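You operate a simulated robot arm through the tools that you are given. There is no shell and no other tool. Be economical: measure what you need, move in short steps, check, and stop when the job is done.

You are at the controls of a simulated two-armed robot. One attempt, no reset.

TASK
Fetch the short steel rail marked "L205" from the top of the timber table and set it on the water cover. Put the teal pad on the top of the gauge table away on the top of the timber table. Open the drawer of the fitting table. Do these in any order. Set down upright: teal pad.

It is judged by the outcome, as a careful person would: the job done as asked, and still so three seconds after it is handed in. It fails if anything else is knocked over, pushed out of place, dropped, spilled or broken. Lids that push on must go on centred and level and be pressed home; caps that screw on are set level and turned clockwise until they are tight.

THE ROBOT
Two 7-joint arms with two-finger parallel grippers on one trunk, on a base that drives. Base frame: it is fixed to the floor where the robot stands at the start and does not move with it; the origin is under the middle of the robot, x ahead of it, y to its left, z up; the surface under the hand at the start is at about z = 0.8. Readings come in m, rad, newtons and seconds.
The left shoulder is at the start at [0.077, 0.182, 1.062], the right one opposite. With the tool pointing down near the work surface each hand reaches from about 0.32 to 0.76 m from the robot's upright axis, wherever it stands, measured 20 degrees to its own side. Places, roughly: drawer of the fitting table [0.5, -1.1, 0.8]; teal pad [-1.25, -2, 0.75]; top of the timber table [0.7, -0.4, 0.8]; water cover [1, 4.25, 0.75]. Payload 3.91 kg a hand.
The tool frame of a hand sits at the grasp point between the pads (the TCP): z along the fingers, y along the line on which they close. The tips reach 0.03 m beyond it. Largest opening 0.11 m; finger width 0.02, thickness 0.01; the body of the gripper, 0.048 by 0.112 m, starts 0.055 m behind the TCP.
Orientation is that of the tool frame in the base frame, as a unit quaternion [w, x, y, z]. With the fingers straight down and closing along the base's y, the tool's x points along the base's -x, its y along +y and its z along -z.

THE INTERFACE
- The arms move only by the tool apply_moves. It takes "left_steps", "right_steps" or both (then of equal length, played together; a hand with none holds still); each is a list of rows, each an object of numbers (a shift or turn left out is 0, a gripper value left out holds the last): "gripper": the finger opening in m, from 0 to 0.11; "tx", "ty", "tz": the shift along the tool's x, y, z in m; "ax", "ay", "az": the turn, a rotation vector about the tool's x, y, z in rad. In form: [{"gripper": .., "tx": .., "ty": .., "tz": .., "ax": .., "ay": .., "az": ..}, ...]. A call has 1 to 8 rows; each row shifts and turns the commanded pose from where the row before left it, along the tool's axes as they then stand. Each row takes 0.2 s and may step no farther than 0.05 m and 0.15 rad from the row before; otherwise, or with a gripper value out of range, the whole call is refused. A pose out of reach is approached as far as the arm can. The call stops where the force on the tool passes 40 N (or 10 N more than at its start, if that is more) or the arm is blocked; 0.2 s more then pass. Each finger travels about 0.072 m/s and halts on what it meets, pressing with about 42 N; the grip force reading is that of the motor and also rises with nothing between the fingers. The clock runs only during rows and for 0.2 s after the last one: add rows that do not move to give the fingers time. It gives the time, the measured TCP pose, the force on the tool (base axes), the opening and the grip force at its end, in the units of the frame above (readings bear some noise), with the torque about the TCP (base axes, N m) and any sound that the robot's microphone picked up.
- Cameras (640 x 400 px; columns grow to the right, rows downward): "scene" is now at [0.2099, -0.0297, 1.244]; the picture's right is [-0.38, -0.93, 0.00], its down [-0.67, 0.28, -0.69] and it looks along [0.64, -0.26, -0.73] (base axes); focal length 214 px, centre (320, 200). "left" rides on the left gripper at [0.072, -0.017, -0.103] in its tool frame; the picture's right is [0.23, 0.97, 0.00], its down [-0.76, 0.18, -0.62] and it looks along [-0.61, 0.14, 0.78] (tool axes); focal length 222 px, centre (320, 200). "right" rides on the right gripper at [0.073, 0.017, -0.103] in its tool frame; the picture's right is [-0.23, 0.97, 0.00], its down [-0.76, -0.18, -0.62] and it looks along [-0.61, -0.14, 0.78] (tool axes); focal length 222 px, centre (320, 200). There is no depth. A picture from a camera that has moved, and an enlarged one, comes with that camera's place and axes in the base frame and with its lens. The place of the scene camera against the robot may be out by one fixed shift of up to 0.012 m in any direction.
- grab_frame(camera): a new picture of that camera. No time passes.
- lift_body(by): slides the trunk up (or, below 0, down) by that many m; the arms and the scene camera ride with it, the base frame stays. It gives what a move gives, with no picture.
- roll_base(legs): drives the robot by 1 to 6 legs, each [ahead, left, turn to the left] in m, m and rad, along the robot's own axes; the way and the turn of a leg run together, so that a leg with both is an arc; at most 1.5 m and 3.142 rad a leg. The arms and the cameras ride along, it lands a little off, and it stops where it bumps. It gives what a move gives.
- turn_head(pan, tilt): turns the head with the scene camera to pan (to the left, within 1.396 rad either way) and tilt (down, from -0.506 to 1.204), counted from straight ahead of the robot. It gives what a move gives.
- inspect(camera, box): a new picture of the part [left, top, right, bottom] of that camera's present view, enlarged. No time passes.
- job_done(): hands the job in; it is judged then, once.

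Go step by step. Nothing tells you exact positions but the pictures and the camera data: compare them with the known pose of the tool, close in by small moves and look again before you grip or let go. The budget is 165 turns and 118 pictures, counting those below and the enlarged ones. Unless the task says otherwise, let go and move clear before handing in, and close with one line.

The tools are called after ">>>" by a JSON object that holds its "api" and its "payload". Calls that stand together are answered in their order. apply_moves: Moves the arms, as the interface text tells. Its arguments: {"type":"object","properties":{"left_steps":{"type":"array","items":{"type":"object","properties":{"gripper":{"type":"number"},"tx":{"type":"number"},"ty":{"type":"number"},"tz":{"type":"number"},"ax":{"type":"number"},"ay":{"type":"number"},"az":{"type":"number"}}}},"right_steps":{"type":"array","items":{"type":"object","properties":{"gripper":{"type":"number"},"tx":{"type":"number"},"ty":{"type":"number"},"tz":{"type":"number"},"ax":{"type":"number"},"ay":{"type":"number"},"az":{"type":"number"}}}}},"required":[]} The other tools are called the same way: lift_body (by) slides the trunk up or down; roll_base (legs) drives the base; turn_head (pan, tilt) turns the head that bears the scene camera; grab_frame (camera) takes a picture; inspect (camera, box) takes an enlarged picture of a part of a camera's view; job_done () hands the job in.

At the start:

```text
clock: 0.0
left_position: [0.4989, 0.0614, 1.1147]
left_ee_rot: [0.0, 0.0, 1.0, -0.001]
left_force: [0.6, 0.2, -0.4]
left_ft_torque: [0.04, 0.01, -0.04]
left_gripper_width: 0.11
left_gripper_force: 0.1
right_position: [0.404, -0.2915, 1.0744]
right_ee_rot: [0.0, 0.0, 1.0, 0.0]
right_force: [-0.4, 0.6, -0.1]
right_ft_torque: [-0.02, 0.01, 0.02]
right_gripper_width: 0.1099
right_gripper_force: 0.0
trunk travel left (down, up): [-0.325, 0.189]
robot x, y, heading: [0.0003, -0.001, -0.001]
head pan, tilt: [-0.389, 0.813]
```

scene: 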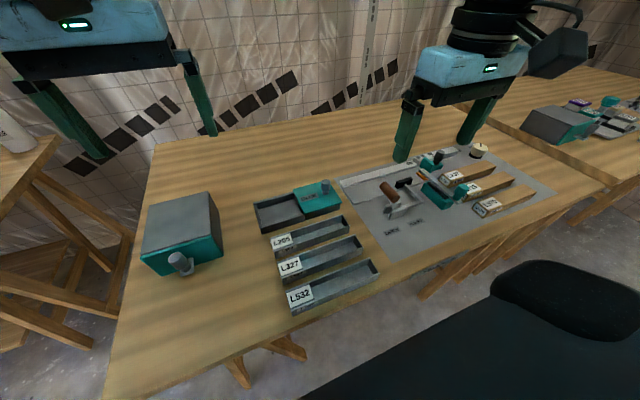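
right: 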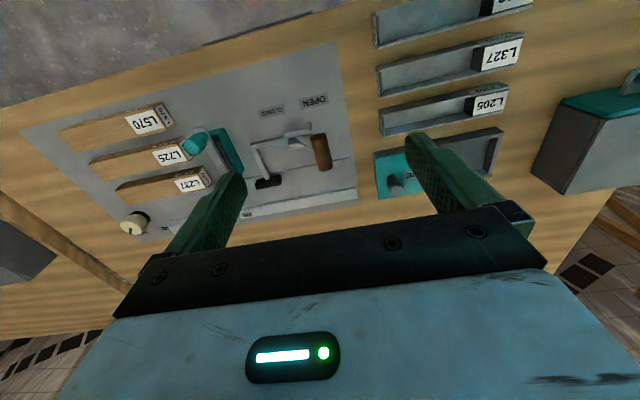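
left: 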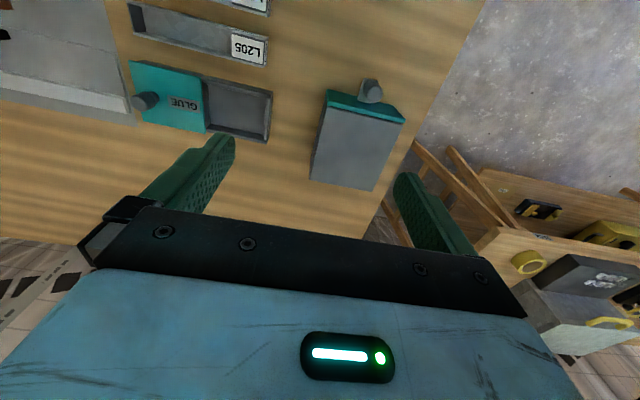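

I see the timber table with steel rails L205, L327 and L532, a glue tray and a box with a knob. I'll zoom in on the rail and look around with the head.

>>> {"api": "inspect", "payload": {"camera": "scene", "box": [230, 160, 430, 320]}}

>>> {"api": "inspect", "payload": {"camera": "scene", "box": [480, 60, 640, 160]}}

>>> {"api": "turn_head", "payload": {"pan": -1.1, "tilt": 0.6}}

>>> {"api": "grab_frame", "payload": {"camera": "scene"}}

>>> {"api": "turn_head", "payload": {"pan": 1.3, "tilt": 0.35}}

>>> {"api": "grab_frame", "payload": {"camera": "scene"}}

```text
2.50 times, centred on (330, 240) of scene
camera zoom: at [0.2099, -0.0297, 1.244], right [-0.38, -0.93, 0.0], down [-0.67, 0.28, -0.69], along [0.64, -0.26, -0.73], focal length 536 px, centre (295, 100)
```

zoom: 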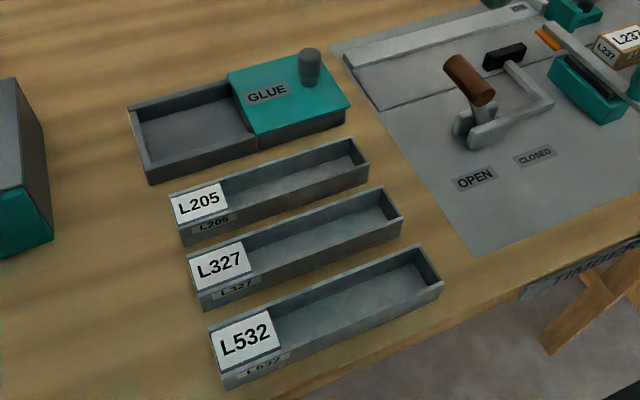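

```text
4.00 times, centred on (560, 110) of scene
camera zoom: at [0.2099, -0.0297, 1.244], right [-0.38, -0.93, 0.0], down [-0.67, 0.28, -0.69], along [0.64, -0.26, -0.73], focal length 858 px, centre (-640, 560)
```

zoom: 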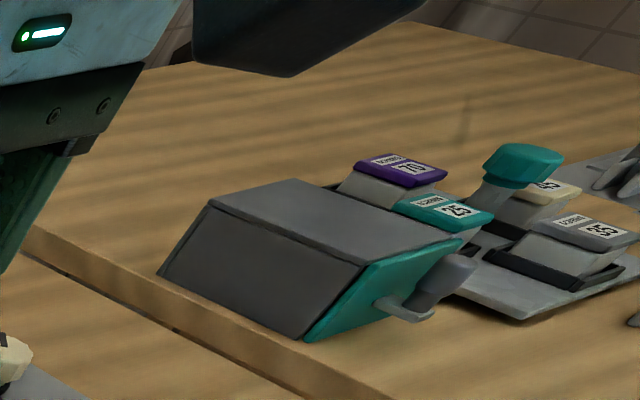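

```text
clock: 1.1
left_position: [0.4992, 0.0615, 1.1146]
left_ee_rot: [-0.001, 0.0, 1.0, -0.001]
left_force: [0.0, 0.6, 0.8]
left_ft_torque: [0.0, 0.0, 0.01]
left_gripper_width: 0.1102
left_gripper_force: 0.0
right_position: [0.4052, -0.2916, 1.0741]
right_ee_rot: [0.0, 0.0, 1.0, 0.0]
right_force: [0.3, 0.0, 0.6]
right_ft_torque: [0.02, 0.02, 0.04]
right_gripper_width: 0.1103
right_gripper_force: 0.0
trunk travel left (down, up): [-0.325, 0.189]
robot x, y, heading: [-0.0002, -0.0004, -0.004]
head pan, tilt: [-1.1, 0.6]
```

```text
112 pictures are left
camera scene: at [0.1761, -0.078, 1.262], right [-0.89, -0.45, 0.0], down [-0.26, 0.5, -0.82], along [0.38, -0.73, -0.57], focal length 214 px, centre (320, 200)
```

scene: 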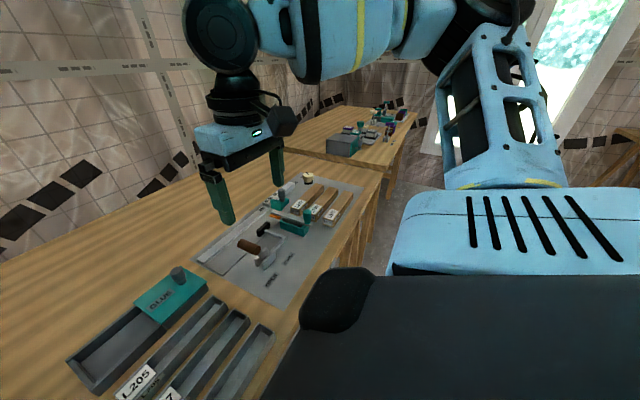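

```text
clock: 3.3
left_position: [0.4984, 0.0618, 1.1156]
left_ee_rot: [0.001, 0.0, 1.0, -0.001]
left_force: [-1.5, -0.4, 0.5]
left_ft_torque: [-0.01, -0.02, -0.02]
left_gripper_width: 0.1098
left_gripper_force: 0.0
right_position: [0.4046, -0.2904, 1.0736]
right_ee_rot: [0.0, 0.001, 1.0, 0.0]
right_force: [0.1, -0.1, 0.0]
right_ft_torque: [-0.03, 0.03, 0.01]
right_gripper_width: 0.11
right_gripper_force: 0.0
trunk travel left (down, up): [-0.325, 0.189]
robot x, y, heading: [-0.0011, 0.0011, 0.001]
head pan, tilt: [1.3, 0.351]
```

```text
111 pictures are left
camera scene: at [0.1608, 0.0904, 1.2847], right [0.96, -0.27, 0.0], down [-0.09, -0.33, -0.94], along [0.25, 0.9, -0.34], focal length 214 px, centre (320, 200)
```

scene: 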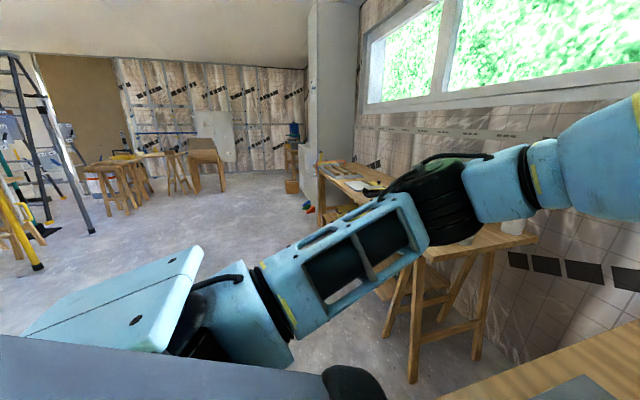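

The L205 channel runs along y at about x=0.48, y=-0.05 to -0.21. I need to know whether the whole tray is the rail, so I'll look closer.

>>> {"api": "inspect", "payload": {"camera": "left", "box": [120, 0, 280, 100]}}

>>> {"api": "inspect", "payload": {"camera": "right", "box": [360, 0, 540, 150]}}

>>> {"api": "inspect", "payload": {"camera": "scene", "box": [80, 120, 400, 260]}}

```text
4.00 times, centred on (200, 50) of left
camera zoom: at [0.426, 0.0446, 1.2175], right [-0.23, 0.97, 0.0], down [0.76, 0.18, 0.62], along [0.61, 0.14, -0.78], focal length 888 px, centre (800, 800)
```

zoom: 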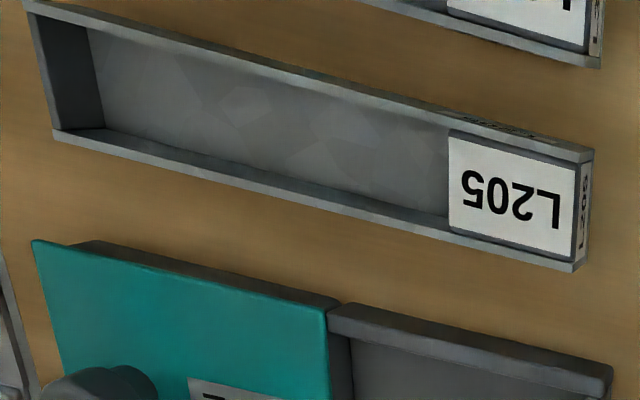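

```text
2.67 times, centred on (450, 75) of right
camera zoom: at [0.3314, -0.2752, 1.1777], right [0.23, 0.97, 0.0], down [0.76, -0.18, 0.62], along [0.61, -0.14, -0.78], focal length 592 px, centre (-27, 533)
```

zoom: 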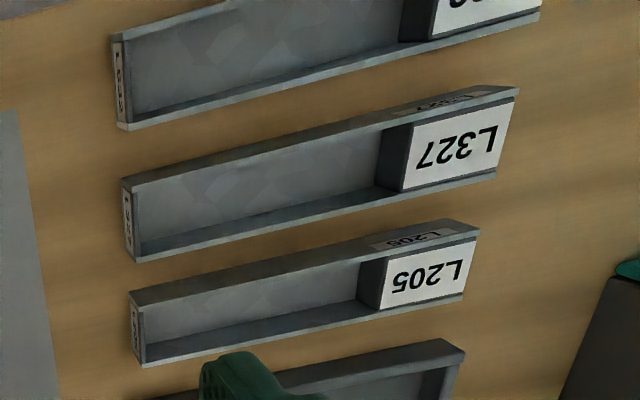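

```text
2.00 times, centred on (240, 190) of scene
camera zoom: at [0.1608, 0.0904, 1.2847], right [0.96, -0.27, 0.0], down [-0.09, -0.33, -0.94], along [0.25, 0.9, -0.34], focal length 429 px, centre (480, 220)
```

zoom: 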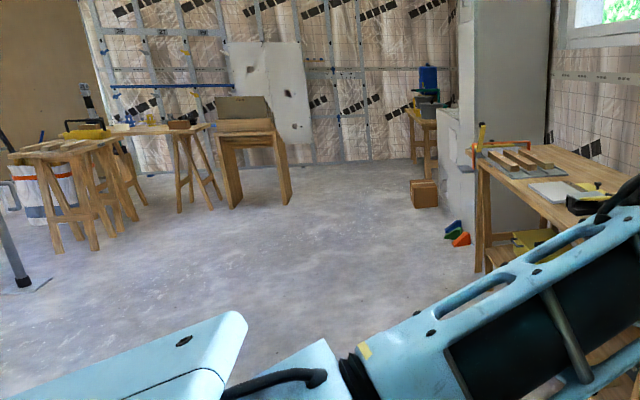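

The whole channel is the rail, and it is easy to grip across its width. I'll open the drawer first, so I look towards the fitting table and behind before driving.

>>> {"api": "turn_head", "payload": {"pan": -1.396, "tilt": 0.3}}

>>> {"api": "grab_frame", "payload": {"camera": "scene"}}

>>> {"api": "roll_base", "payload": {"legs": [[0, -0.7, 0]]}}

>>> {"api": "turn_head", "payload": {"pan": -0.7, "tilt": 0.7}}

>>> {"api": "grab_frame", "payload": {"camera": "scene"}}

```text
clock: 5.7
left_position: [0.4998, 0.0614, 1.1148]
left_ee_rot: [0.0, 0.0, 1.0, 0.001]
left_force: [-0.3, 0.3, -0.3]
left_ft_torque: [0.0, -0.01, -0.02]
left_gripper_width: 0.1097
left_gripper_force: 0.1
right_position: [0.4046, -0.2914, 1.0731]
right_ee_rot: [0.0, -0.001, 1.0, 0.0]
right_force: [0.3, 0.1, 0.0]
right_ft_torque: [0.01, -0.04, -0.04]
right_gripper_width: 0.1099
right_gripper_force: 0.0
trunk travel left (down, up): [-0.325, 0.189]
robot x, y, heading: [0.002, -0.003, -0.0]
head pan, tilt: [-1.396, 0.3]
```

```text
107 pictures are left
camera scene: at [0.1522, -0.0912, 1.2895], right [-0.98, -0.17, 0.0], down [-0.05, 0.29, -0.96], along [0.17, -0.94, -0.3], focal length 214 px, centre (320, 200)
```

scene: 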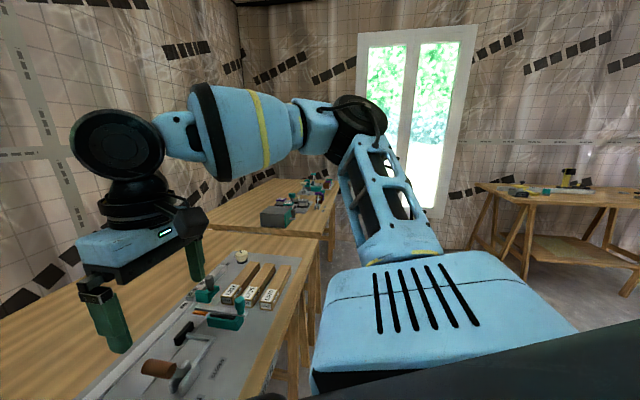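

```text
clock: 12.4
left_position: [0.4988, -0.6529, 1.1149]
left_ee_rot: [-0.001, -0.001, 1.0, -0.001]
left_force: [-0.3, -0.7, 0.1]
left_ft_torque: [0.01, 0.02, 0.01]
left_gripper_width: 0.11
left_gripper_force: 0.1
right_position: [0.4059, -1.0063, 1.0737]
right_ee_rot: [-0.001, -0.001, 1.0, 0.001]
right_force: [-0.1, 0.4, 1.7]
right_ft_torque: [-0.02, 0.0, 0.02]
right_gripper_width: 0.1102
right_gripper_force: 0.0
trunk travel left (down, up): [-0.325, 0.189]
robot x, y, heading: [-0.0016, -0.7152, -0.004]
head pan, tilt: [-1.396, 0.3]
```

```text
clock: 13.4
left_position: [0.5005, -0.6546, 1.116]
left_ee_rot: [0.0, -0.001, 1.0, 0.0]
left_force: [0.6, 0.8, 0.0]
left_ft_torque: [0.0, -0.01, -0.01]
left_gripper_width: 0.1098
left_gripper_force: 0.1
right_position: [0.4048, -1.0083, 1.0745]
right_ee_rot: [0.0, 0.0, 1.0, 0.0]
right_force: [0.3, 0.0, -0.7]
right_ft_torque: [0.0, 0.04, 0.0]
right_gripper_width: 0.1097
right_gripper_force: 0.0
trunk travel left (down, up): [-0.325, 0.189]
robot x, y, heading: [-0.0013, -0.7179, 0.004]
head pan, tilt: [-0.7, 0.7]
```

```text
106 pictures are left
camera scene: at [0.2013, -0.7701, 1.2534], right [-0.64, -0.77, 0.0], down [-0.49, 0.41, -0.77], along [0.59, -0.49, -0.64], focal length 214 px, centre (320, 200)
```

scene: 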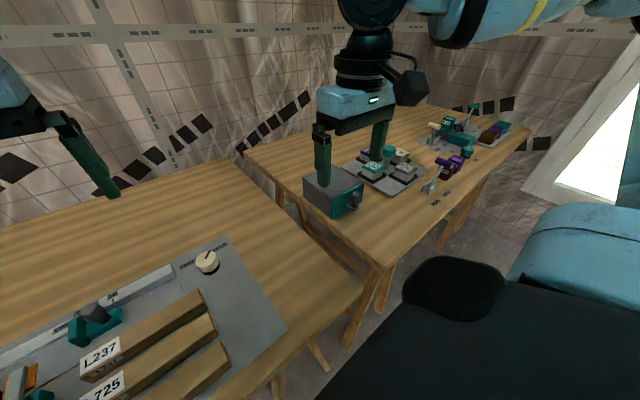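

The drawer box is at about [0.57,-1.13], with its knob towards me. I'll zoom in on it.

>>> {"api": "inspect", "payload": {"camera": "scene", "box": [290, 140, 450, 240]}}

>>> {"api": "grab_frame", "payload": {"camera": "right"}}

```text
4.00 times, centred on (370, 190) of scene
camera zoom: at [0.2013, -0.7701, 1.2534], right [-0.64, -0.77, 0.0], down [-0.49, 0.41, -0.77], along [0.59, -0.49, -0.64], focal length 858 px, centre (120, 240)
```

zoom: 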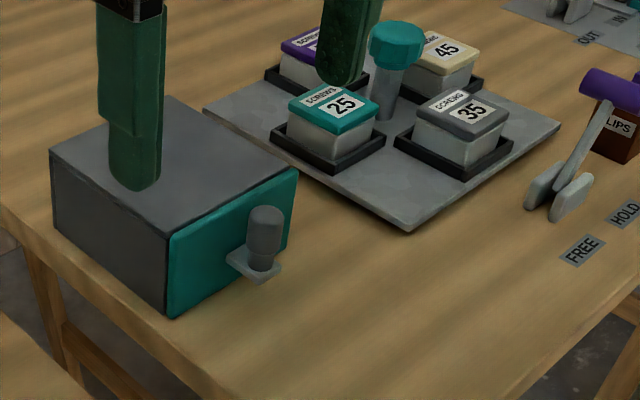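

```text
104 pictures are left
camera right: at [0.3322, -0.991, 1.1777], right [0.23, 0.97, 0.0], down [0.76, -0.18, 0.62], along [0.61, -0.14, -0.78], focal length 222 px, centre (320, 200)
```

right: 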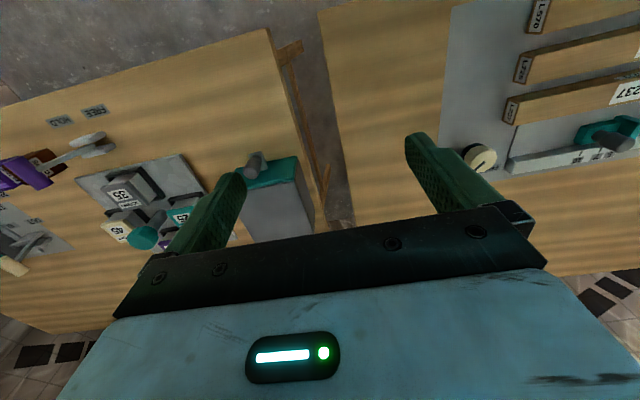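

The knob is a vertical post on the drawer front at about [0.485,-1.134], z 0.85–0.89. I'll drive a bit further right to line it up.

>>> {"api": "roll_base", "payload": {"legs": [[0, -0.2, 0]]}}

>>> {"api": "turn_head", "payload": {"pan": -0.4, "tilt": 0.9}}

>>> {"api": "grab_frame", "payload": {"camera": "scene"}}

>>> {"api": "grab_frame", "payload": {"camera": "right"}}

```text
clock: 15.8
left_position: [0.4998, -0.8542, 1.1143]
left_ee_rot: [0.0, 0.0, 1.0, 0.001]
left_force: [0.6, 0.0, 0.2]
left_ft_torque: [0.0, -0.01, -0.03]
left_gripper_width: 0.1098
left_gripper_force: 0.1
right_position: [0.4056, -1.207, 1.0732]
right_ee_rot: [-0.001, 0.0, 1.0, 0.0]
right_force: [0.0, -0.5, 0.4]
right_ft_torque: [0.02, -0.01, -0.02]
right_gripper_width: 0.1101
right_gripper_force: 0.1
trunk travel left (down, up): [-0.325, 0.189]
robot x, y, heading: [0.0004, -0.9123, -0.001]
head pan, tilt: [-0.7, 0.7]
```

```text
clock: 16.6
left_position: [0.5007, -0.8528, 1.1154]
left_ee_rot: [0.001, -0.001, 1.0, 0.0]
left_force: [0.2, -0.1, -0.3]
left_ft_torque: [0.0, 0.02, 0.01]
left_gripper_width: 0.1098
left_gripper_force: 0.0
right_position: [0.405, -1.2066, 1.0737]
right_ee_rot: [0.001, -0.001, 1.0, 0.0]
right_force: [0.2, 0.9, -0.1]
right_ft_torque: [-0.01, 0.04, -0.01]
right_gripper_width: 0.1101
right_gripper_force: 0.1
trunk travel left (down, up): [-0.325, 0.189]
robot x, y, heading: [0.0034, -0.9157, 0.002]
head pan, tilt: [-0.4, 0.901]
```

```text
103 pictures are left
camera scene: at [0.206, -0.9436, 1.2372], right [-0.39, -0.92, 0.0], down [-0.72, 0.3, -0.62], along [0.57, -0.24, -0.78], focal length 214 px, centre (320, 200)
```

scene: 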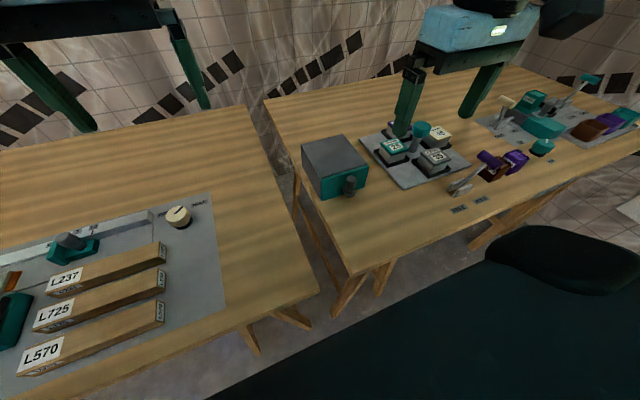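

```text
102 pictures are left
camera right: at [0.3321, -1.1899, 1.1777], right [0.23, 0.97, 0.0], down [0.76, -0.18, 0.62], along [0.61, -0.14, -0.78], focal length 222 px, centre (320, 200)
```

right: 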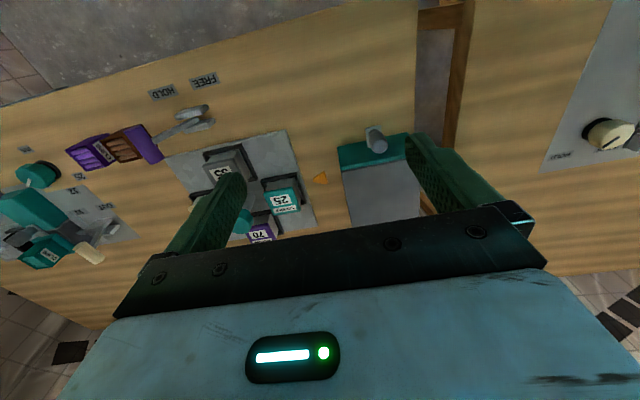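

The knob reads about [0.482,-1.141,0.873]. I'll move the right hand above it and check.

>>> {"api": "apply_moves", "payload": {"right_steps": [{"tx": -0.04, "ty": 0.03}, {"tx": -0.037, "ty": 0.036}, {"tz": 0.04}, {"tz": 0.04, "gripper": 0.07}, {}]}}

>>> {"api": "grab_frame", "payload": {"camera": "right"}}

>>> {"api": "inspect", "payload": {"camera": "scene", "box": [270, 100, 430, 220]}}

```text
refused: row 2 steps farther than a row can; nothing moved
```

```text
101 pictures are left
camera right: at [0.3321, -1.1899, 1.1777], right [0.23, 0.97, 0.0], down [0.76, -0.18, 0.62], along [0.61, -0.14, -0.78], focal length 222 px, centre (320, 200)
```

right: 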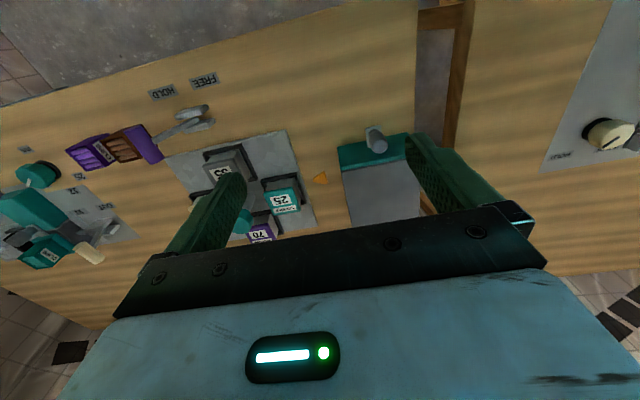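

```text
3.33 times, centred on (350, 160) of scene
camera zoom: at [0.206, -0.9436, 1.2372], right [-0.39, -0.92, 0.0], down [-0.72, 0.3, -0.62], along [0.57, -0.24, -0.78], focal length 715 px, centre (220, 333)
```

zoom: 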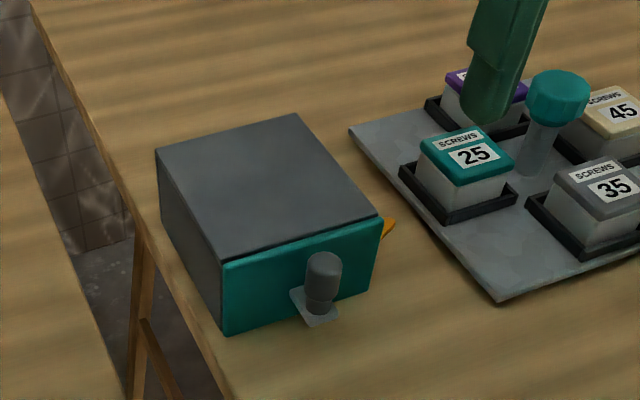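

The step was too large. There is also an orange tab beside the box that I should inspect, since it may be a catch.

>>> {"api": "apply_moves", "payload": {"right_steps": [{"tx": -0.026, "ty": 0.022}, {"tx": -0.026, "ty": 0.022}, {"tx": -0.025, "ty": 0.022}, {"tz": 0.03, "gripper": 0.07}, {}]}}

>>> {"api": "inspect", "payload": {"camera": "right", "box": [200, 60, 440, 210]}}

>>> {"api": "inspect", "payload": {"camera": "scene", "box": [320, 130, 400, 200]}}

```text
clock: 17.8
left_position: [0.4999, -0.8525, 1.115]
left_ee_rot: [0.0, 0.0, 1.0, 0.0]
left_force: [-1.0, -1.4, -0.1]
left_ft_torque: [0.0, -0.03, 0.0]
left_gripper_width: 0.1101
left_gripper_force: 0.0
right_position: [0.482, -1.1381, 1.0428]
right_ee_rot: [0.001, -0.001, 1.0, 0.0]
right_force: [0.6, 0.7, 0.3]
right_ft_torque: [-0.02, 0.0, 0.01]
right_gripper_width: 0.0697
right_gripper_force: 0.1
trunk travel left (down, up): [-0.325, 0.189]
robot x, y, heading: [-0.0036, -0.9156, 0.002]
head pan, tilt: [-0.4, 0.901]
```

```text
2.67 times, centred on (320, 135) of right
camera zoom: at [0.4093, -1.1219, 1.1475], right [0.23, 0.97, 0.0], down [0.76, -0.18, 0.62], along [0.61, -0.14, -0.78], focal length 592 px, centre (320, 373)
```

zoom: 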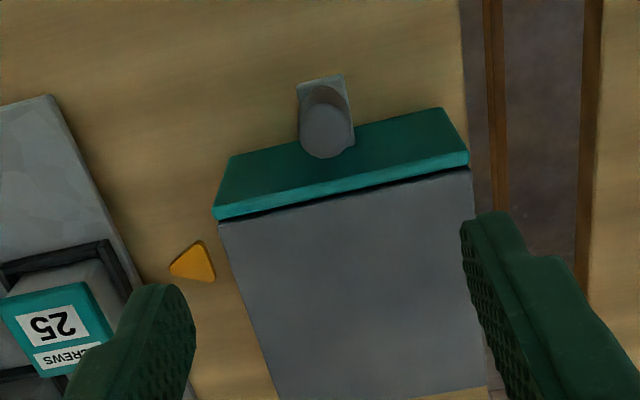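

```text
5.71 times, centred on (360, 165) of scene
camera zoom: at [0.206, -0.9432, 1.2372], right [-0.39, -0.92, 0.0], down [-0.72, 0.3, -0.62], along [0.57, -0.24, -0.78], focal length 1226 px, centre (91, 400)
```

zoom: 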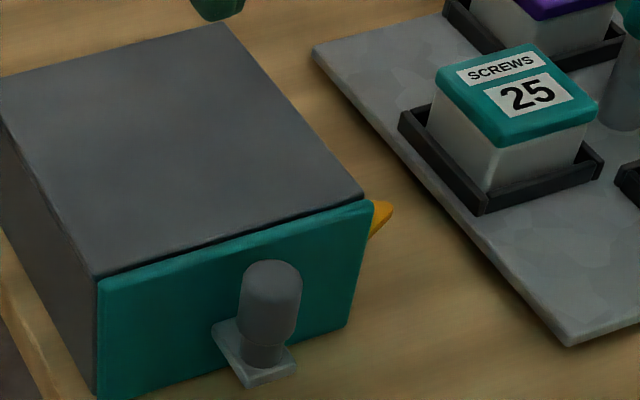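

The hand is aligned over the knob. I'll descend gently to z≈0.90 and check.

>>> {"api": "apply_moves", "payload": {"right_steps": [{"tz": 0.05}, {"tz": 0.05}, {"tz": 0.04}, {}]}}

>>> {"api": "inspect", "payload": {"camera": "scene", "box": [270, 100, 430, 220]}}

>>> {"api": "grab_frame", "payload": {"camera": "right"}}

```text
clock: 18.8
left_position: [0.5, -0.8523, 1.1147]
left_ee_rot: [0.0, 0.001, 1.0, 0.0]
left_force: [-0.1, 0.9, -0.2]
left_ft_torque: [0.01, -0.03, -0.01]
left_gripper_width: 0.1097
left_gripper_force: 0.1
right_position: [0.4837, -1.1399, 0.9023]
right_ee_rot: [0.001, 0.0, 1.0, 0.0]
right_force: [0.0, -0.1, -0.5]
right_ft_torque: [-0.03, -0.03, 0.01]
right_gripper_width: 0.0702
right_gripper_force: 0.0
trunk travel left (down, up): [-0.325, 0.189]
robot x, y, heading: [-0.0012, -0.9155, -0.002]
head pan, tilt: [-0.4, 0.901]
```

```text
3.33 times, centred on (350, 160) of scene
camera zoom: at [0.2057, -0.9435, 1.2373], right [-0.39, -0.92, 0.0], down [-0.72, 0.3, -0.62], along [0.57, -0.24, -0.78], focal length 715 px, centre (220, 333)
```

zoom: 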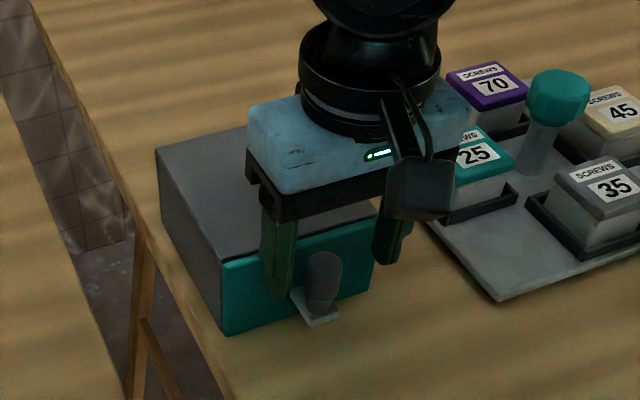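

```text
96 pictures are left
camera right: at [0.4093, -1.1237, 1.0053], right [0.23, 0.97, 0.0], down [0.76, -0.18, 0.62], along [0.61, -0.14, -0.78], focal length 222 px, centre (320, 200)
```

right: 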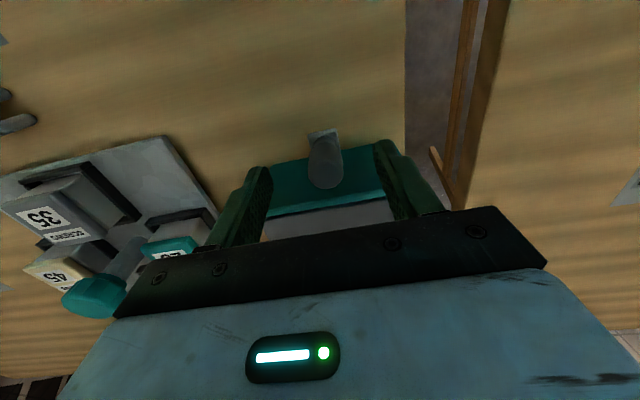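

Fingers straddle the knob. I'll go down 20 mm more and close.

>>> {"api": "apply_moves", "payload": {"right_steps": [{"tz": 0.012}, {"tz": 0.01}, {"gripper": 0.03}, {"gripper": 0.0}, {}, {}]}}

>>> {"api": "grab_frame", "payload": {"camera": "right"}}

>>> {"api": "inspect", "payload": {"camera": "scene", "box": [270, 100, 430, 220]}}

```text
clock: 20.2
left_position: [0.5009, -0.8508, 1.1146]
left_ee_rot: [-0.001, -0.001, 1.0, 0.0]
left_force: [-0.3, -0.4, -0.2]
left_ft_torque: [-0.02, 0.0, -0.04]
left_gripper_width: 0.1101
left_gripper_force: 0.1
right_position: [0.4819, -1.1383, 0.8782]
right_ee_rot: [0.0, -0.002, 1.0, 0.001]
right_force: [-1.3, 19.1, -9.1]
right_ft_torque: [0.29, -0.61, 0.21]
right_gripper_width: 0.0236
right_gripper_force: 45.3
trunk travel left (down, up): [-0.325, 0.189]
robot x, y, heading: [0.0028, -0.9157, 0.002]
head pan, tilt: [-0.4, 0.901]
```

```text
95 pictures are left
camera right: at [0.4095, -1.1212, 0.9831], right [0.22, 0.97, 0.0], down [0.76, -0.18, 0.62], along [0.61, -0.14, -0.78], focal length 222 px, centre (320, 200)
```

right: 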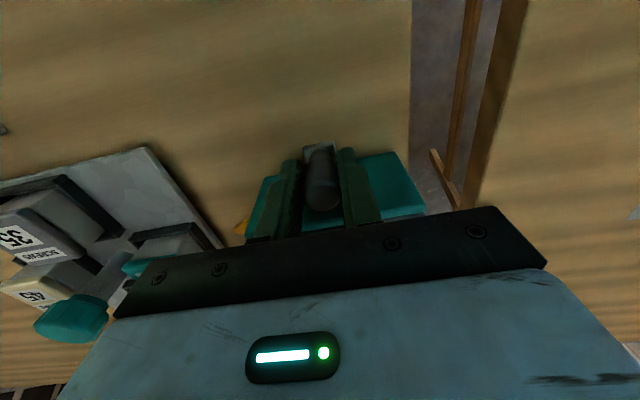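

```text
3.33 times, centred on (350, 160) of scene
camera zoom: at [0.2064, -0.9415, 1.2371], right [-0.39, -0.92, 0.0], down [-0.72, 0.3, -0.62], along [0.57, -0.24, -0.78], focal length 715 px, centre (220, 333)
```

zoom: 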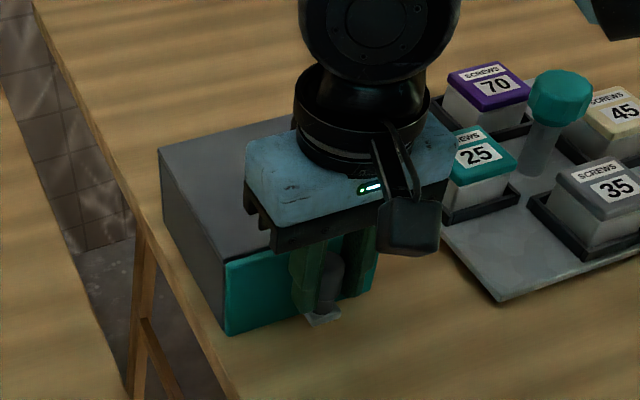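

The knob is gripped at 23.6 mm. Pulling straight out towards the robot in small steps.

>>> {"api": "apply_moves", "payload": {"right_steps": [{"ty": 0.002}, {"tx": 0.015}, {"tx": 0.02}, {"tx": 0.02}, {}]}}

>>> {"api": "inspect", "payload": {"camera": "scene", "box": [270, 100, 430, 220]}}

```text
clock: 21.4
left_position: [0.5017, -0.852, 1.1136]
left_ee_rot: [-0.001, 0.0, 1.0, 0.001]
left_force: [0.3, 0.6, -0.3]
left_ft_torque: [0.01, -0.01, 0.0]
left_gripper_width: 0.11
left_gripper_force: 0.1
right_position: [0.427, -1.1369, 0.8784]
right_ee_rot: [-0.002, 0.0, 1.0, -0.001]
right_force: [0.0, 14.9, -33.1]
right_ft_torque: [0.25, 0.24, 0.06]
right_gripper_width: 0.024
right_gripper_force: 45.1
trunk travel left (down, up): [-0.325, 0.189]
robot x, y, heading: [-0.0022, -0.9122, 0.002]
head pan, tilt: [-0.4, 0.901]
```

```text
3.33 times, centred on (350, 160) of scene
camera zoom: at [0.2081, -0.943, 1.2367], right [-0.39, -0.92, 0.0], down [-0.72, 0.3, -0.62], along [0.57, -0.24, -0.78], focal length 715 px, centre (220, 333)
```

zoom: 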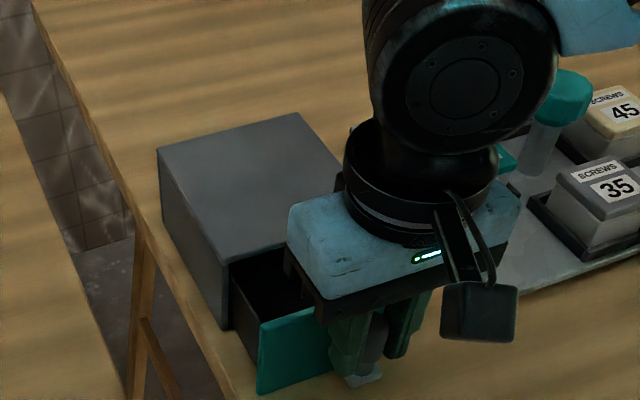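

The drawer slides and the box stays put. I'll ease the vertical load and pull further.

>>> {"api": "apply_moves", "payload": {"right_steps": [{"tz": 0.002, "ty": 0.002}, {"tx": 0.015}, {"tx": 0.015}, {}]}}

>>> {"api": "inspect", "payload": {"camera": "scene", "box": [270, 100, 430, 220]}}

```text
clock: 22.4
left_position: [0.501, -0.8529, 1.1152]
left_ee_rot: [0.0, 0.0, 1.0, 0.0]
left_force: [-0.3, -0.4, -0.1]
left_ft_torque: [0.0, 0.01, -0.03]
left_gripper_width: 0.1098
left_gripper_force: 0.0
right_position: [0.3971, -1.1373, 0.8798]
right_ee_rot: [0.001, 0.0, 1.0, 0.0]
right_force: [0.8, -3.4, -2.1]
right_ft_torque: [-0.05, 0.78, -0.14]
right_gripper_width: 0.0235
right_gripper_force: 44.8
trunk travel left (down, up): [-0.325, 0.189]
robot x, y, heading: [0.0013, -0.9174, -0.0]
head pan, tilt: [-0.4, 0.901]
```

```text
3.33 times, centred on (350, 160) of scene
camera zoom: at [0.2063, -0.9441, 1.2373], right [-0.39, -0.92, 0.0], down [-0.72, 0.3, -0.62], along [0.57, -0.24, -0.78], focal length 715 px, centre (220, 333)
```

zoom: 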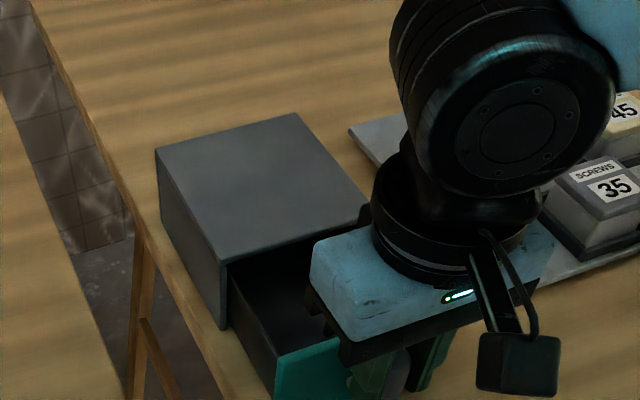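

About 8.5 cm open with a box roughly 13 cm deep. I'll pull a little more, watching for the end stop.

>>> {"api": "apply_moves", "payload": {"right_steps": [{"tx": 0.008}, {"tx": 0.008}, {}]}}

```text
clock: 23.2
left_position: [0.4996, -0.8547, 1.1156]
left_ee_rot: [0.0, 0.0, 1.0, 0.0]
left_force: [0.6, -0.6, 1.1]
left_ft_torque: [0.0, 0.0, 0.0]
left_gripper_width: 0.1099
left_gripper_force: 0.1
right_position: [0.381, -1.1376, 0.8793]
right_ee_rot: [0.002, -0.001, 1.0, 0.0]
right_force: [0.9, -7.4, 2.1]
right_ft_torque: [-0.22, -0.51, -0.13]
right_gripper_width: 0.0237
right_gripper_force: 44.8
trunk travel left (down, up): [-0.325, 0.189]
robot x, y, heading: [0.003, -0.914, -0.002]
head pan, tilt: [-0.4, 0.901]
```

>>> {"api": "apply_moves", "payload": {"right_steps": [{"tx": 0.006}, {"tx": 0.006}, {}]}}

>>> {"api": "inspect", "payload": {"camera": "scene", "box": [270, 100, 430, 220]}}

```text
clock: 24.0
left_position: [0.5001, -0.853, 1.1162]
left_ee_rot: [0.001, 0.0, 1.0, 0.0]
left_force: [0.1, 0.4, -0.8]
left_ft_torque: [0.0, -0.04, 0.01]
left_gripper_width: 0.11
left_gripper_force: 0.0
right_position: [0.3685, -1.1379, 0.8798]
right_ee_rot: [0.001, 0.001, 1.0, -0.001]
right_force: [-0.8, -13.8, 12.8]
right_ft_torque: [-0.15, 0.06, 0.15]
right_gripper_width: 0.0238
right_gripper_force: 45.0
trunk travel left (down, up): [-0.325, 0.189]
robot x, y, heading: [-0.0031, -0.9144, 0.001]
head pan, tilt: [-0.4, 0.901]
```

```text
3.33 times, centred on (350, 160) of scene
camera zoom: at [0.2055, -0.9448, 1.2374], right [-0.39, -0.92, 0.0], down [-0.72, 0.31, -0.62], along [0.57, -0.24, -0.78], focal length 715 px, centre (220, 333)
```

zoom: 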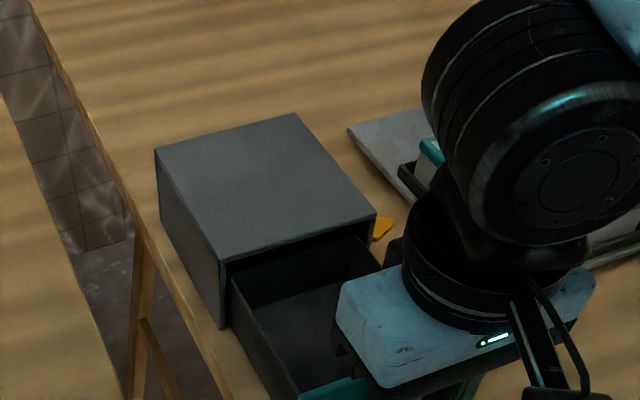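

>>> {"api": "apply_moves", "payload": {"right_steps": [{"ty": -0.002, "tz": -0.001}, {"tx": 0.006}, {"tx": 0.006}, {}]}}

```text
clock: 25.0
left_position: [0.503, -0.8524, 1.1132]
left_ee_rot: [-0.002, -0.001, 1.0, 0.0]
left_force: [-1.1, 0.0, 0.7]
left_ft_torque: [-0.02, -0.03, -0.02]
left_gripper_width: 0.1103
left_gripper_force: 0.0
right_position: [0.3638, -1.1384, 0.8811]
right_ee_rot: [0.003, 0.0, 1.0, 0.001]
right_force: [33.5, 4.2, -3.3]
right_ft_torque: [-0.17, -0.34, 0.04]
right_gripper_width: 0.024
right_gripper_force: 45.1
trunk travel left (down, up): [-0.325, 0.189]
robot x, y, heading: [0.0012, -0.9114, 0.0]
head pan, tilt: [-0.4, 0.901]
```

That is the end stop, so the drawer is fully open. I'll relax, release and lift clear.

>>> {"api": "apply_moves", "payload": {"right_steps": [{"tx": -0.007}, {}, {"gripper": 0.05}, {"gripper": 0.07}, {}, {"tz": -0.05}, {"tz": -0.05}, {"tz": -0.05}]}}

>>> {"api": "apply_moves", "payload": {"right_steps": [{"tz": -0.05}, {}]}}

>>> {"api": "turn_head", "payload": {"pan": -0.4, "tilt": 0.9}}

>>> {"api": "grab_frame", "payload": {"camera": "scene"}}

>>> {"api": "turn_head", "payload": {"pan": -1.396, "tilt": 0.4}}

>>> {"api": "grab_frame", "payload": {"camera": "scene"}}

```text
clock: 26.8
left_position: [0.4987, -0.853, 1.1151]
left_ee_rot: [0.001, 0.0, 1.0, 0.0]
left_force: [0.2, -0.1, 0.1]
left_ft_torque: [-0.01, -0.04, 0.0]
left_gripper_width: 0.1099
left_gripper_force: 0.1
right_position: [0.3637, -1.1375, 1.0327]
right_ee_rot: [0.0, -0.001, 1.0, 0.0]
right_force: [-0.6, -0.2, 0.2]
right_ft_torque: [0.0, -0.01, -0.04]
right_gripper_width: 0.0701
right_gripper_force: 0.0
trunk travel left (down, up): [-0.325, 0.189]
robot x, y, heading: [-0.0004, -0.9141, 0.002]
head pan, tilt: [-0.4, 0.901]
```

```text
clock: 27.4
left_position: [0.5015, -0.8542, 1.1143]
left_ee_rot: [0.001, -0.001, 1.0, -0.001]
left_force: [0.8, -0.4, -0.1]
left_ft_torque: [0.03, 0.01, -0.01]
left_gripper_width: 0.1102
left_gripper_force: 0.0
right_position: [0.3623, -1.1416, 1.0831]
right_ee_rot: [0.001, -0.001, 1.0, 0.0]
right_force: [0.6, 0.5, -0.1]
right_ft_torque: [-0.01, -0.03, -0.03]
right_gripper_width: 0.0698
right_gripper_force: 0.0
trunk travel left (down, up): [-0.325, 0.189]
robot x, y, heading: [0.0012, -0.9174, -0.002]
head pan, tilt: [-0.4, 0.901]
```

```text
clock: 28.0
left_position: [0.499, -0.8529, 1.1148]
left_ee_rot: [0.0, -0.001, 1.0, 0.0]
left_force: [0.1, 0.8, 0.2]
left_ft_torque: [-0.02, -0.02, -0.03]
left_gripper_width: 0.1101
left_gripper_force: 0.0
right_position: [0.363, -1.1413, 1.0819]
right_ee_rot: [0.001, -0.001, 1.0, 0.0]
right_force: [-0.2, -0.6, 0.2]
right_ft_torque: [0.01, 0.01, 0.0]
right_gripper_width: 0.07
right_gripper_force: 0.0
trunk travel left (down, up): [-0.325, 0.189]
robot x, y, heading: [0.0048, -0.9159, 0.004]
head pan, tilt: [-0.4, 0.901]
```

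```text
90 pictures are left
camera scene: at [0.2061, -0.9436, 1.2372], right [-0.39, -0.92, 0.0], down [-0.72, 0.3, -0.62], along [0.57, -0.24, -0.78], focal length 214 px, centre (320, 200)
```

scene: 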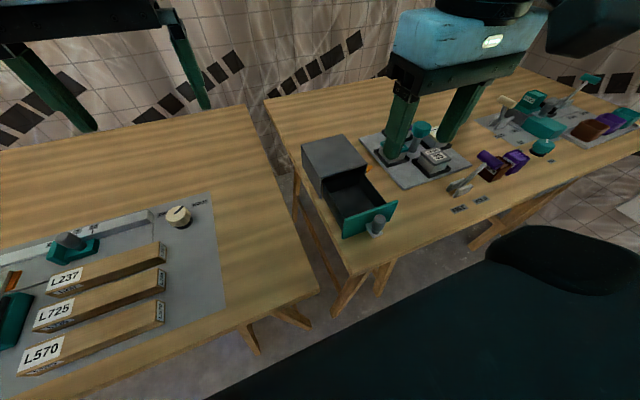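

```text
clock: 29.3
left_position: [0.4995, -0.8529, 1.1147]
left_ee_rot: [0.0, 0.0, 1.0, 0.001]
left_force: [0.6, 0.4, 0.5]
left_ft_torque: [0.02, -0.01, -0.02]
left_gripper_width: 0.1101
left_gripper_force: 0.1
right_position: [0.3636, -1.1412, 1.082]
right_ee_rot: [0.001, 0.001, 1.0, 0.0]
right_force: [0.0, 0.3, -0.1]
right_ft_torque: [0.0, -0.04, 0.02]
right_gripper_width: 0.0699
right_gripper_force: 0.0
trunk travel left (down, up): [-0.325, 0.189]
robot x, y, heading: [-0.0042, -0.9172, 0.002]
head pan, tilt: [-1.396, 0.4]
```

```text
89 pictures are left
camera scene: at [0.1527, -1.0054, 1.2802], right [-0.98, -0.17, 0.0], down [-0.07, 0.38, -0.92], along [0.16, -0.91, -0.39], focal length 214 px, centre (320, 200)
```

scene: 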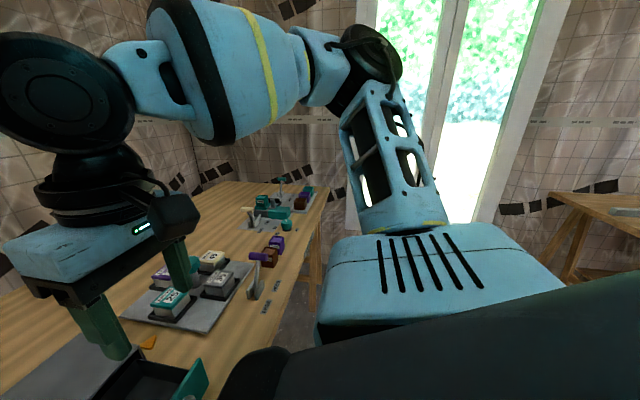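

The drawer is open. Next I back away and turn right to look at the gauge table.

>>> {"api": "roll_base", "payload": {"legs": [[-0.5, 0, 0], [0, 0, -1.57]]}}

>>> {"api": "turn_head", "payload": {"pan": -0.6, "tilt": 0.4}}

>>> {"api": "grab_frame", "payload": {"camera": "scene"}}

```text
clock: 36.0
left_position: [-0.4368, -1.413, 1.1151]
left_ee_rot: [0.001, 0.708, 0.706, -0.001]
left_force: [-0.5, -0.4, 0.1]
left_ft_torque: [0.01, 0.04, 0.0]
left_gripper_width: 0.1102
left_gripper_force: 0.1
right_position: [-0.7252, -1.2745, 1.0825]
right_ee_rot: [0.001, 0.708, 0.706, 0.0]
right_force: [-0.5, 0.3, 0.4]
right_ft_torque: [-0.01, 0.01, -0.01]
right_gripper_width: 0.07
right_gripper_force: 0.0
trunk travel left (down, up): [-0.325, 0.189]
robot x, y, heading: [-0.4978, -0.9152, -1.577]
head pan, tilt: [-1.396, 0.4]
```

```text
clock: 37.1
left_position: [-0.438, -1.4131, 1.1151]
left_ee_rot: [-0.001, 0.708, 0.706, 0.0]
left_force: [-0.9, 0.6, 0.3]
left_ft_torque: [-0.02, -0.01, -0.02]
left_gripper_width: 0.1101
left_gripper_force: 0.0
right_position: [-0.7247, -1.2741, 1.0821]
right_ee_rot: [0.002, 0.708, 0.706, 0.0]
right_force: [0.1, -0.4, -0.7]
right_ft_torque: [0.02, 0.0, -0.04]
right_gripper_width: 0.07
right_gripper_force: 0.1
trunk travel left (down, up): [-0.325, 0.189]
robot x, y, heading: [-0.4957, -0.9131, -1.574]
head pan, tilt: [-0.6, 0.4]
```

```text
88 pictures are left
camera scene: at [-0.5535, -1.1277, 1.2802], right [-0.82, 0.57, 0.0], down [0.22, 0.32, -0.92], along [-0.52, -0.76, -0.39], focal length 214 px, centre (320, 200)
```

scene: 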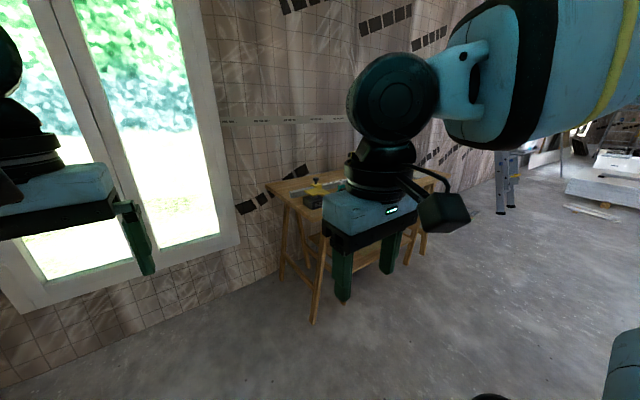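

The gauge table stands against the wall ahead-right. I'll strafe right and look again.

>>> {"api": "roll_base", "payload": {"legs": [[0, -0.65, 0]]}}

>>> {"api": "turn_head", "payload": {"pan": 0.0, "tilt": 0.55}}

>>> {"api": "grab_frame", "payload": {"camera": "scene"}}

```text
clock: 43.4
left_position: [-1.0991, -1.412, 1.1148]
left_ee_rot: [-0.001, 0.706, 0.708, 0.0]
left_force: [-0.8, 0.5, 0.8]
left_ft_torque: [0.01, 0.03, -0.04]
left_gripper_width: 0.1101
left_gripper_force: 0.0
right_position: [-1.3876, -1.2757, 1.0841]
right_ee_rot: [0.0, 0.706, 0.708, -0.001]
right_force: [0.1, 0.6, -0.3]
right_ft_torque: [0.02, 0.0, 0.03]
right_gripper_width: 0.0698
right_gripper_force: 0.0
trunk travel left (down, up): [-0.325, 0.189]
robot x, y, heading: [-1.1637, -0.914, -1.565]
head pan, tilt: [-0.6, 0.4]
```

```text
clock: 44.4
left_position: [-1.0989, -1.4123, 1.1147]
left_ee_rot: [0.0, 0.706, 0.708, 0.001]
left_force: [0.3, 0.4, 1.0]
left_ft_torque: [-0.03, 0.01, 0.04]
left_gripper_width: 0.1098
left_gripper_force: 0.2
right_position: [-1.3878, -1.2767, 1.0823]
right_ee_rot: [0.0, 0.706, 0.709, -0.001]
right_force: [0.4, 0.1, -0.5]
right_ft_torque: [0.03, 0.0, 0.01]
right_gripper_width: 0.07
right_gripper_force: 0.0
trunk travel left (down, up): [-0.325, 0.189]
robot x, y, heading: [-1.1609, -0.9124, -1.571]
head pan, tilt: [0.0, 0.55]
```

```text
87 pictures are left
camera scene: at [-1.1642, -1.141, 1.2665], right [-1.0, 0.0, 0.0], down [0.0, 0.52, -0.85], along [0.0, -0.85, -0.52], focal length 214 px, centre (320, 200)
```

scene: 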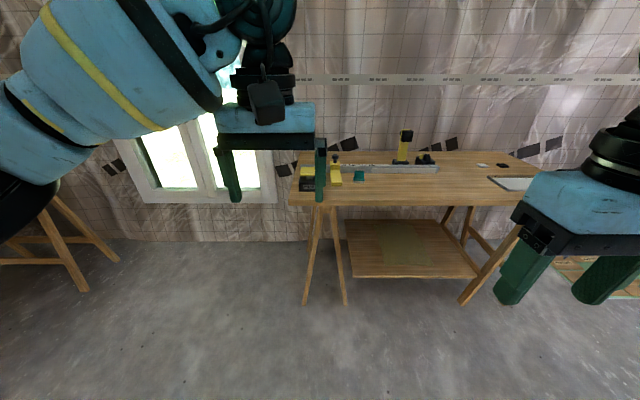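

>>> {"api": "inspect", "payload": {"camera": "scene", "box": [280, 120, 440, 220]}}

```text
4.00 times, centred on (360, 170) of scene
camera zoom: at [-1.1642, -1.141, 1.2665], right [-1.0, 0.0, 0.0], down [0.0, 0.52, -0.85], along [0.0, -0.85, -0.52], focal length 858 px, centre (160, 320)
```

zoom: 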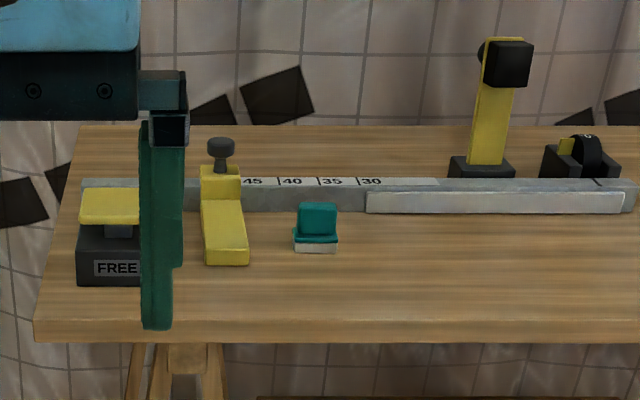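

The teal pad sits at roughly [-1.36,-2.1] on the gauge table. I'll drive ahead towards it.

>>> {"api": "roll_base", "payload": {"legs": [[0.5, 0, 0]]}}

>>> {"api": "turn_head", "payload": {"pan": -0.2, "tilt": 0.8}}

>>> {"api": "grab_frame", "payload": {"camera": "scene"}}

>>> {"api": "grab_frame", "payload": {"camera": "right"}}

```text
clock: 47.4
left_position: [-1.1048, -1.9123, 1.1155]
left_ee_rot: [0.0, 0.71, 0.705, 0.0]
left_force: [0.4, -0.8, -0.5]
left_ft_torque: [0.01, -0.05, 0.02]
left_gripper_width: 0.1098
left_gripper_force: 0.0
right_position: [-1.3919, -1.7738, 1.0829]
right_ee_rot: [0.0, 0.709, 0.705, -0.001]
right_force: [0.0, 0.2, 0.1]
right_ft_torque: [-0.01, -0.03, 0.0]
right_gripper_width: 0.0698
right_gripper_force: 0.1
trunk travel left (down, up): [-0.325, 0.189]
robot x, y, heading: [-1.1597, -1.4139, -1.577]
head pan, tilt: [0.0, 0.55]
```

```text
clock: 48.1
left_position: [-1.1053, -1.9117, 1.1145]
left_ee_rot: [0.001, 0.709, 0.705, 0.0]
left_force: [-0.5, -1.2, 0.3]
left_ft_torque: [-0.03, 0.0, -0.01]
left_gripper_width: 0.1101
left_gripper_force: 0.1
right_position: [-1.3932, -1.7716, 1.0832]
right_ee_rot: [0.001, 0.71, 0.704, -0.001]
right_force: [0.3, 0.2, -0.2]
right_ft_torque: [0.0, -0.03, 0.02]
right_gripper_width: 0.0701
right_gripper_force: 0.0
trunk travel left (down, up): [-0.325, 0.189]
robot x, y, heading: [-1.1673, -1.4148, -1.572]
head pan, tilt: [-0.201, 0.799]
```

```text
85 pictures are left
camera scene: at [-1.1836, -1.629, 1.2452], right [-0.98, 0.21, 0.0], down [0.15, 0.7, -0.7], along [-0.14, -0.68, -0.72], focal length 214 px, centre (320, 200)
```

scene: 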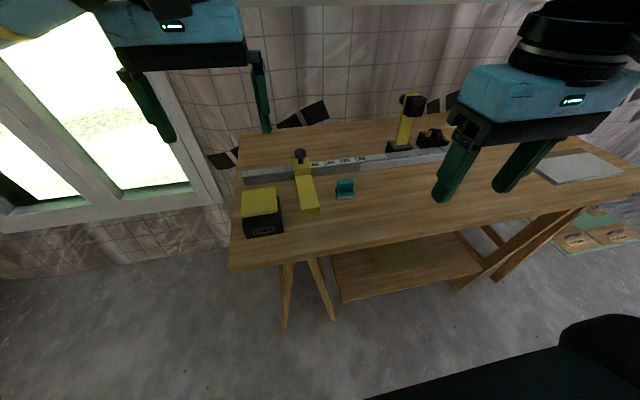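

```text
84 pictures are left
camera right: at [-1.3752, -1.7004, 1.1862], right [0.97, -0.23, 0.0], down [-0.18, -0.76, 0.62], along [-0.15, -0.61, -0.78], focal length 222 px, centre (320, 200)
```

right: 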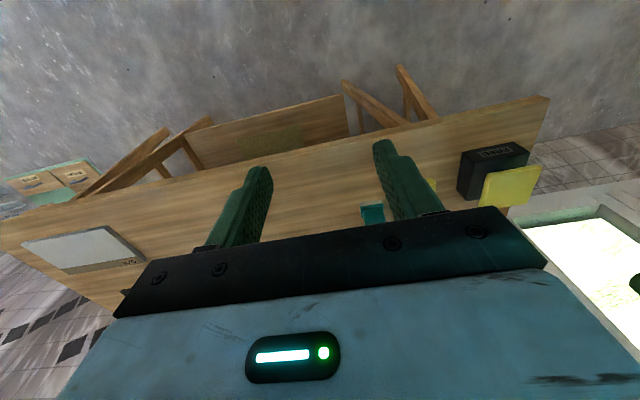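

Triangulating, the pad is at about [-1.345,-2.065]. I'll zoom to see its shape.

>>> {"api": "inspect", "payload": {"camera": "scene", "box": [300, 160, 380, 220]}}

>>> {"api": "apply_moves", "payload": {"right_steps": [{"tx": -0.04, "gripper": 0.11}, {"tx": -0.04}, {"tx": -0.04}, {"tx": -0.04}, {"ty": 0.03}, {}]}}

>>> {"api": "grab_frame", "payload": {"camera": "right"}}

```text
6.67 times, centred on (340, 190) of scene
camera zoom: at [-1.1836, -1.629, 1.2452], right [-0.98, 0.21, 0.0], down [0.15, 0.7, -0.7], along [-0.14, -0.68, -0.72], focal length 1430 px, centre (187, 267)
```

zoom: 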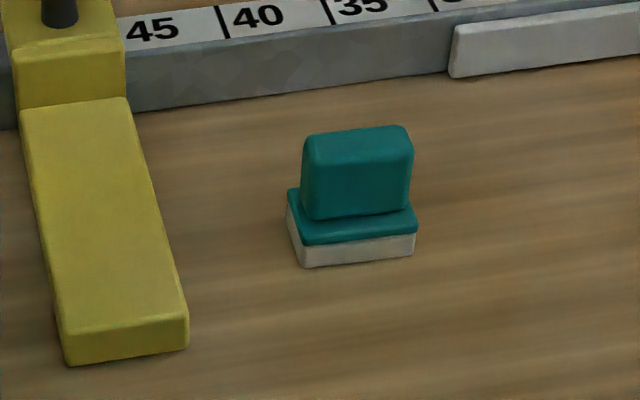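

```text
clock: 49.5
left_position: [-1.1063, -1.9121, 1.1146]
left_ee_rot: [0.0, 0.71, 0.705, -0.001]
left_force: [0.8, 0.1, -0.5]
left_ft_torque: [0.0, -0.01, 0.0]
left_gripper_width: 0.11
left_gripper_force: 0.2
right_position: [-1.365, -1.9354, 1.0825]
right_ee_rot: [0.001, 0.711, 0.704, 0.0]
right_force: [-0.3, 0.4, -0.9]
right_ft_torque: [-0.01, 0.02, 0.02]
right_gripper_width: 0.1101
right_gripper_force: 0.0
trunk travel left (down, up): [-0.325, 0.189]
robot x, y, heading: [-1.1643, -1.4091, -1.574]
head pan, tilt: [-0.201, 0.799]
```

```text
82 pictures are left
camera right: at [-1.3473, -1.8628, 1.1866], right [0.97, -0.23, 0.0], down [-0.18, -0.76, 0.62], along [-0.15, -0.61, -0.78], focal length 222 px, centre (320, 200)
```

right: 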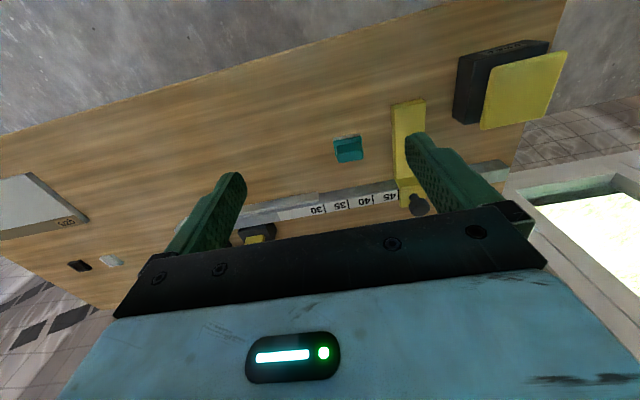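

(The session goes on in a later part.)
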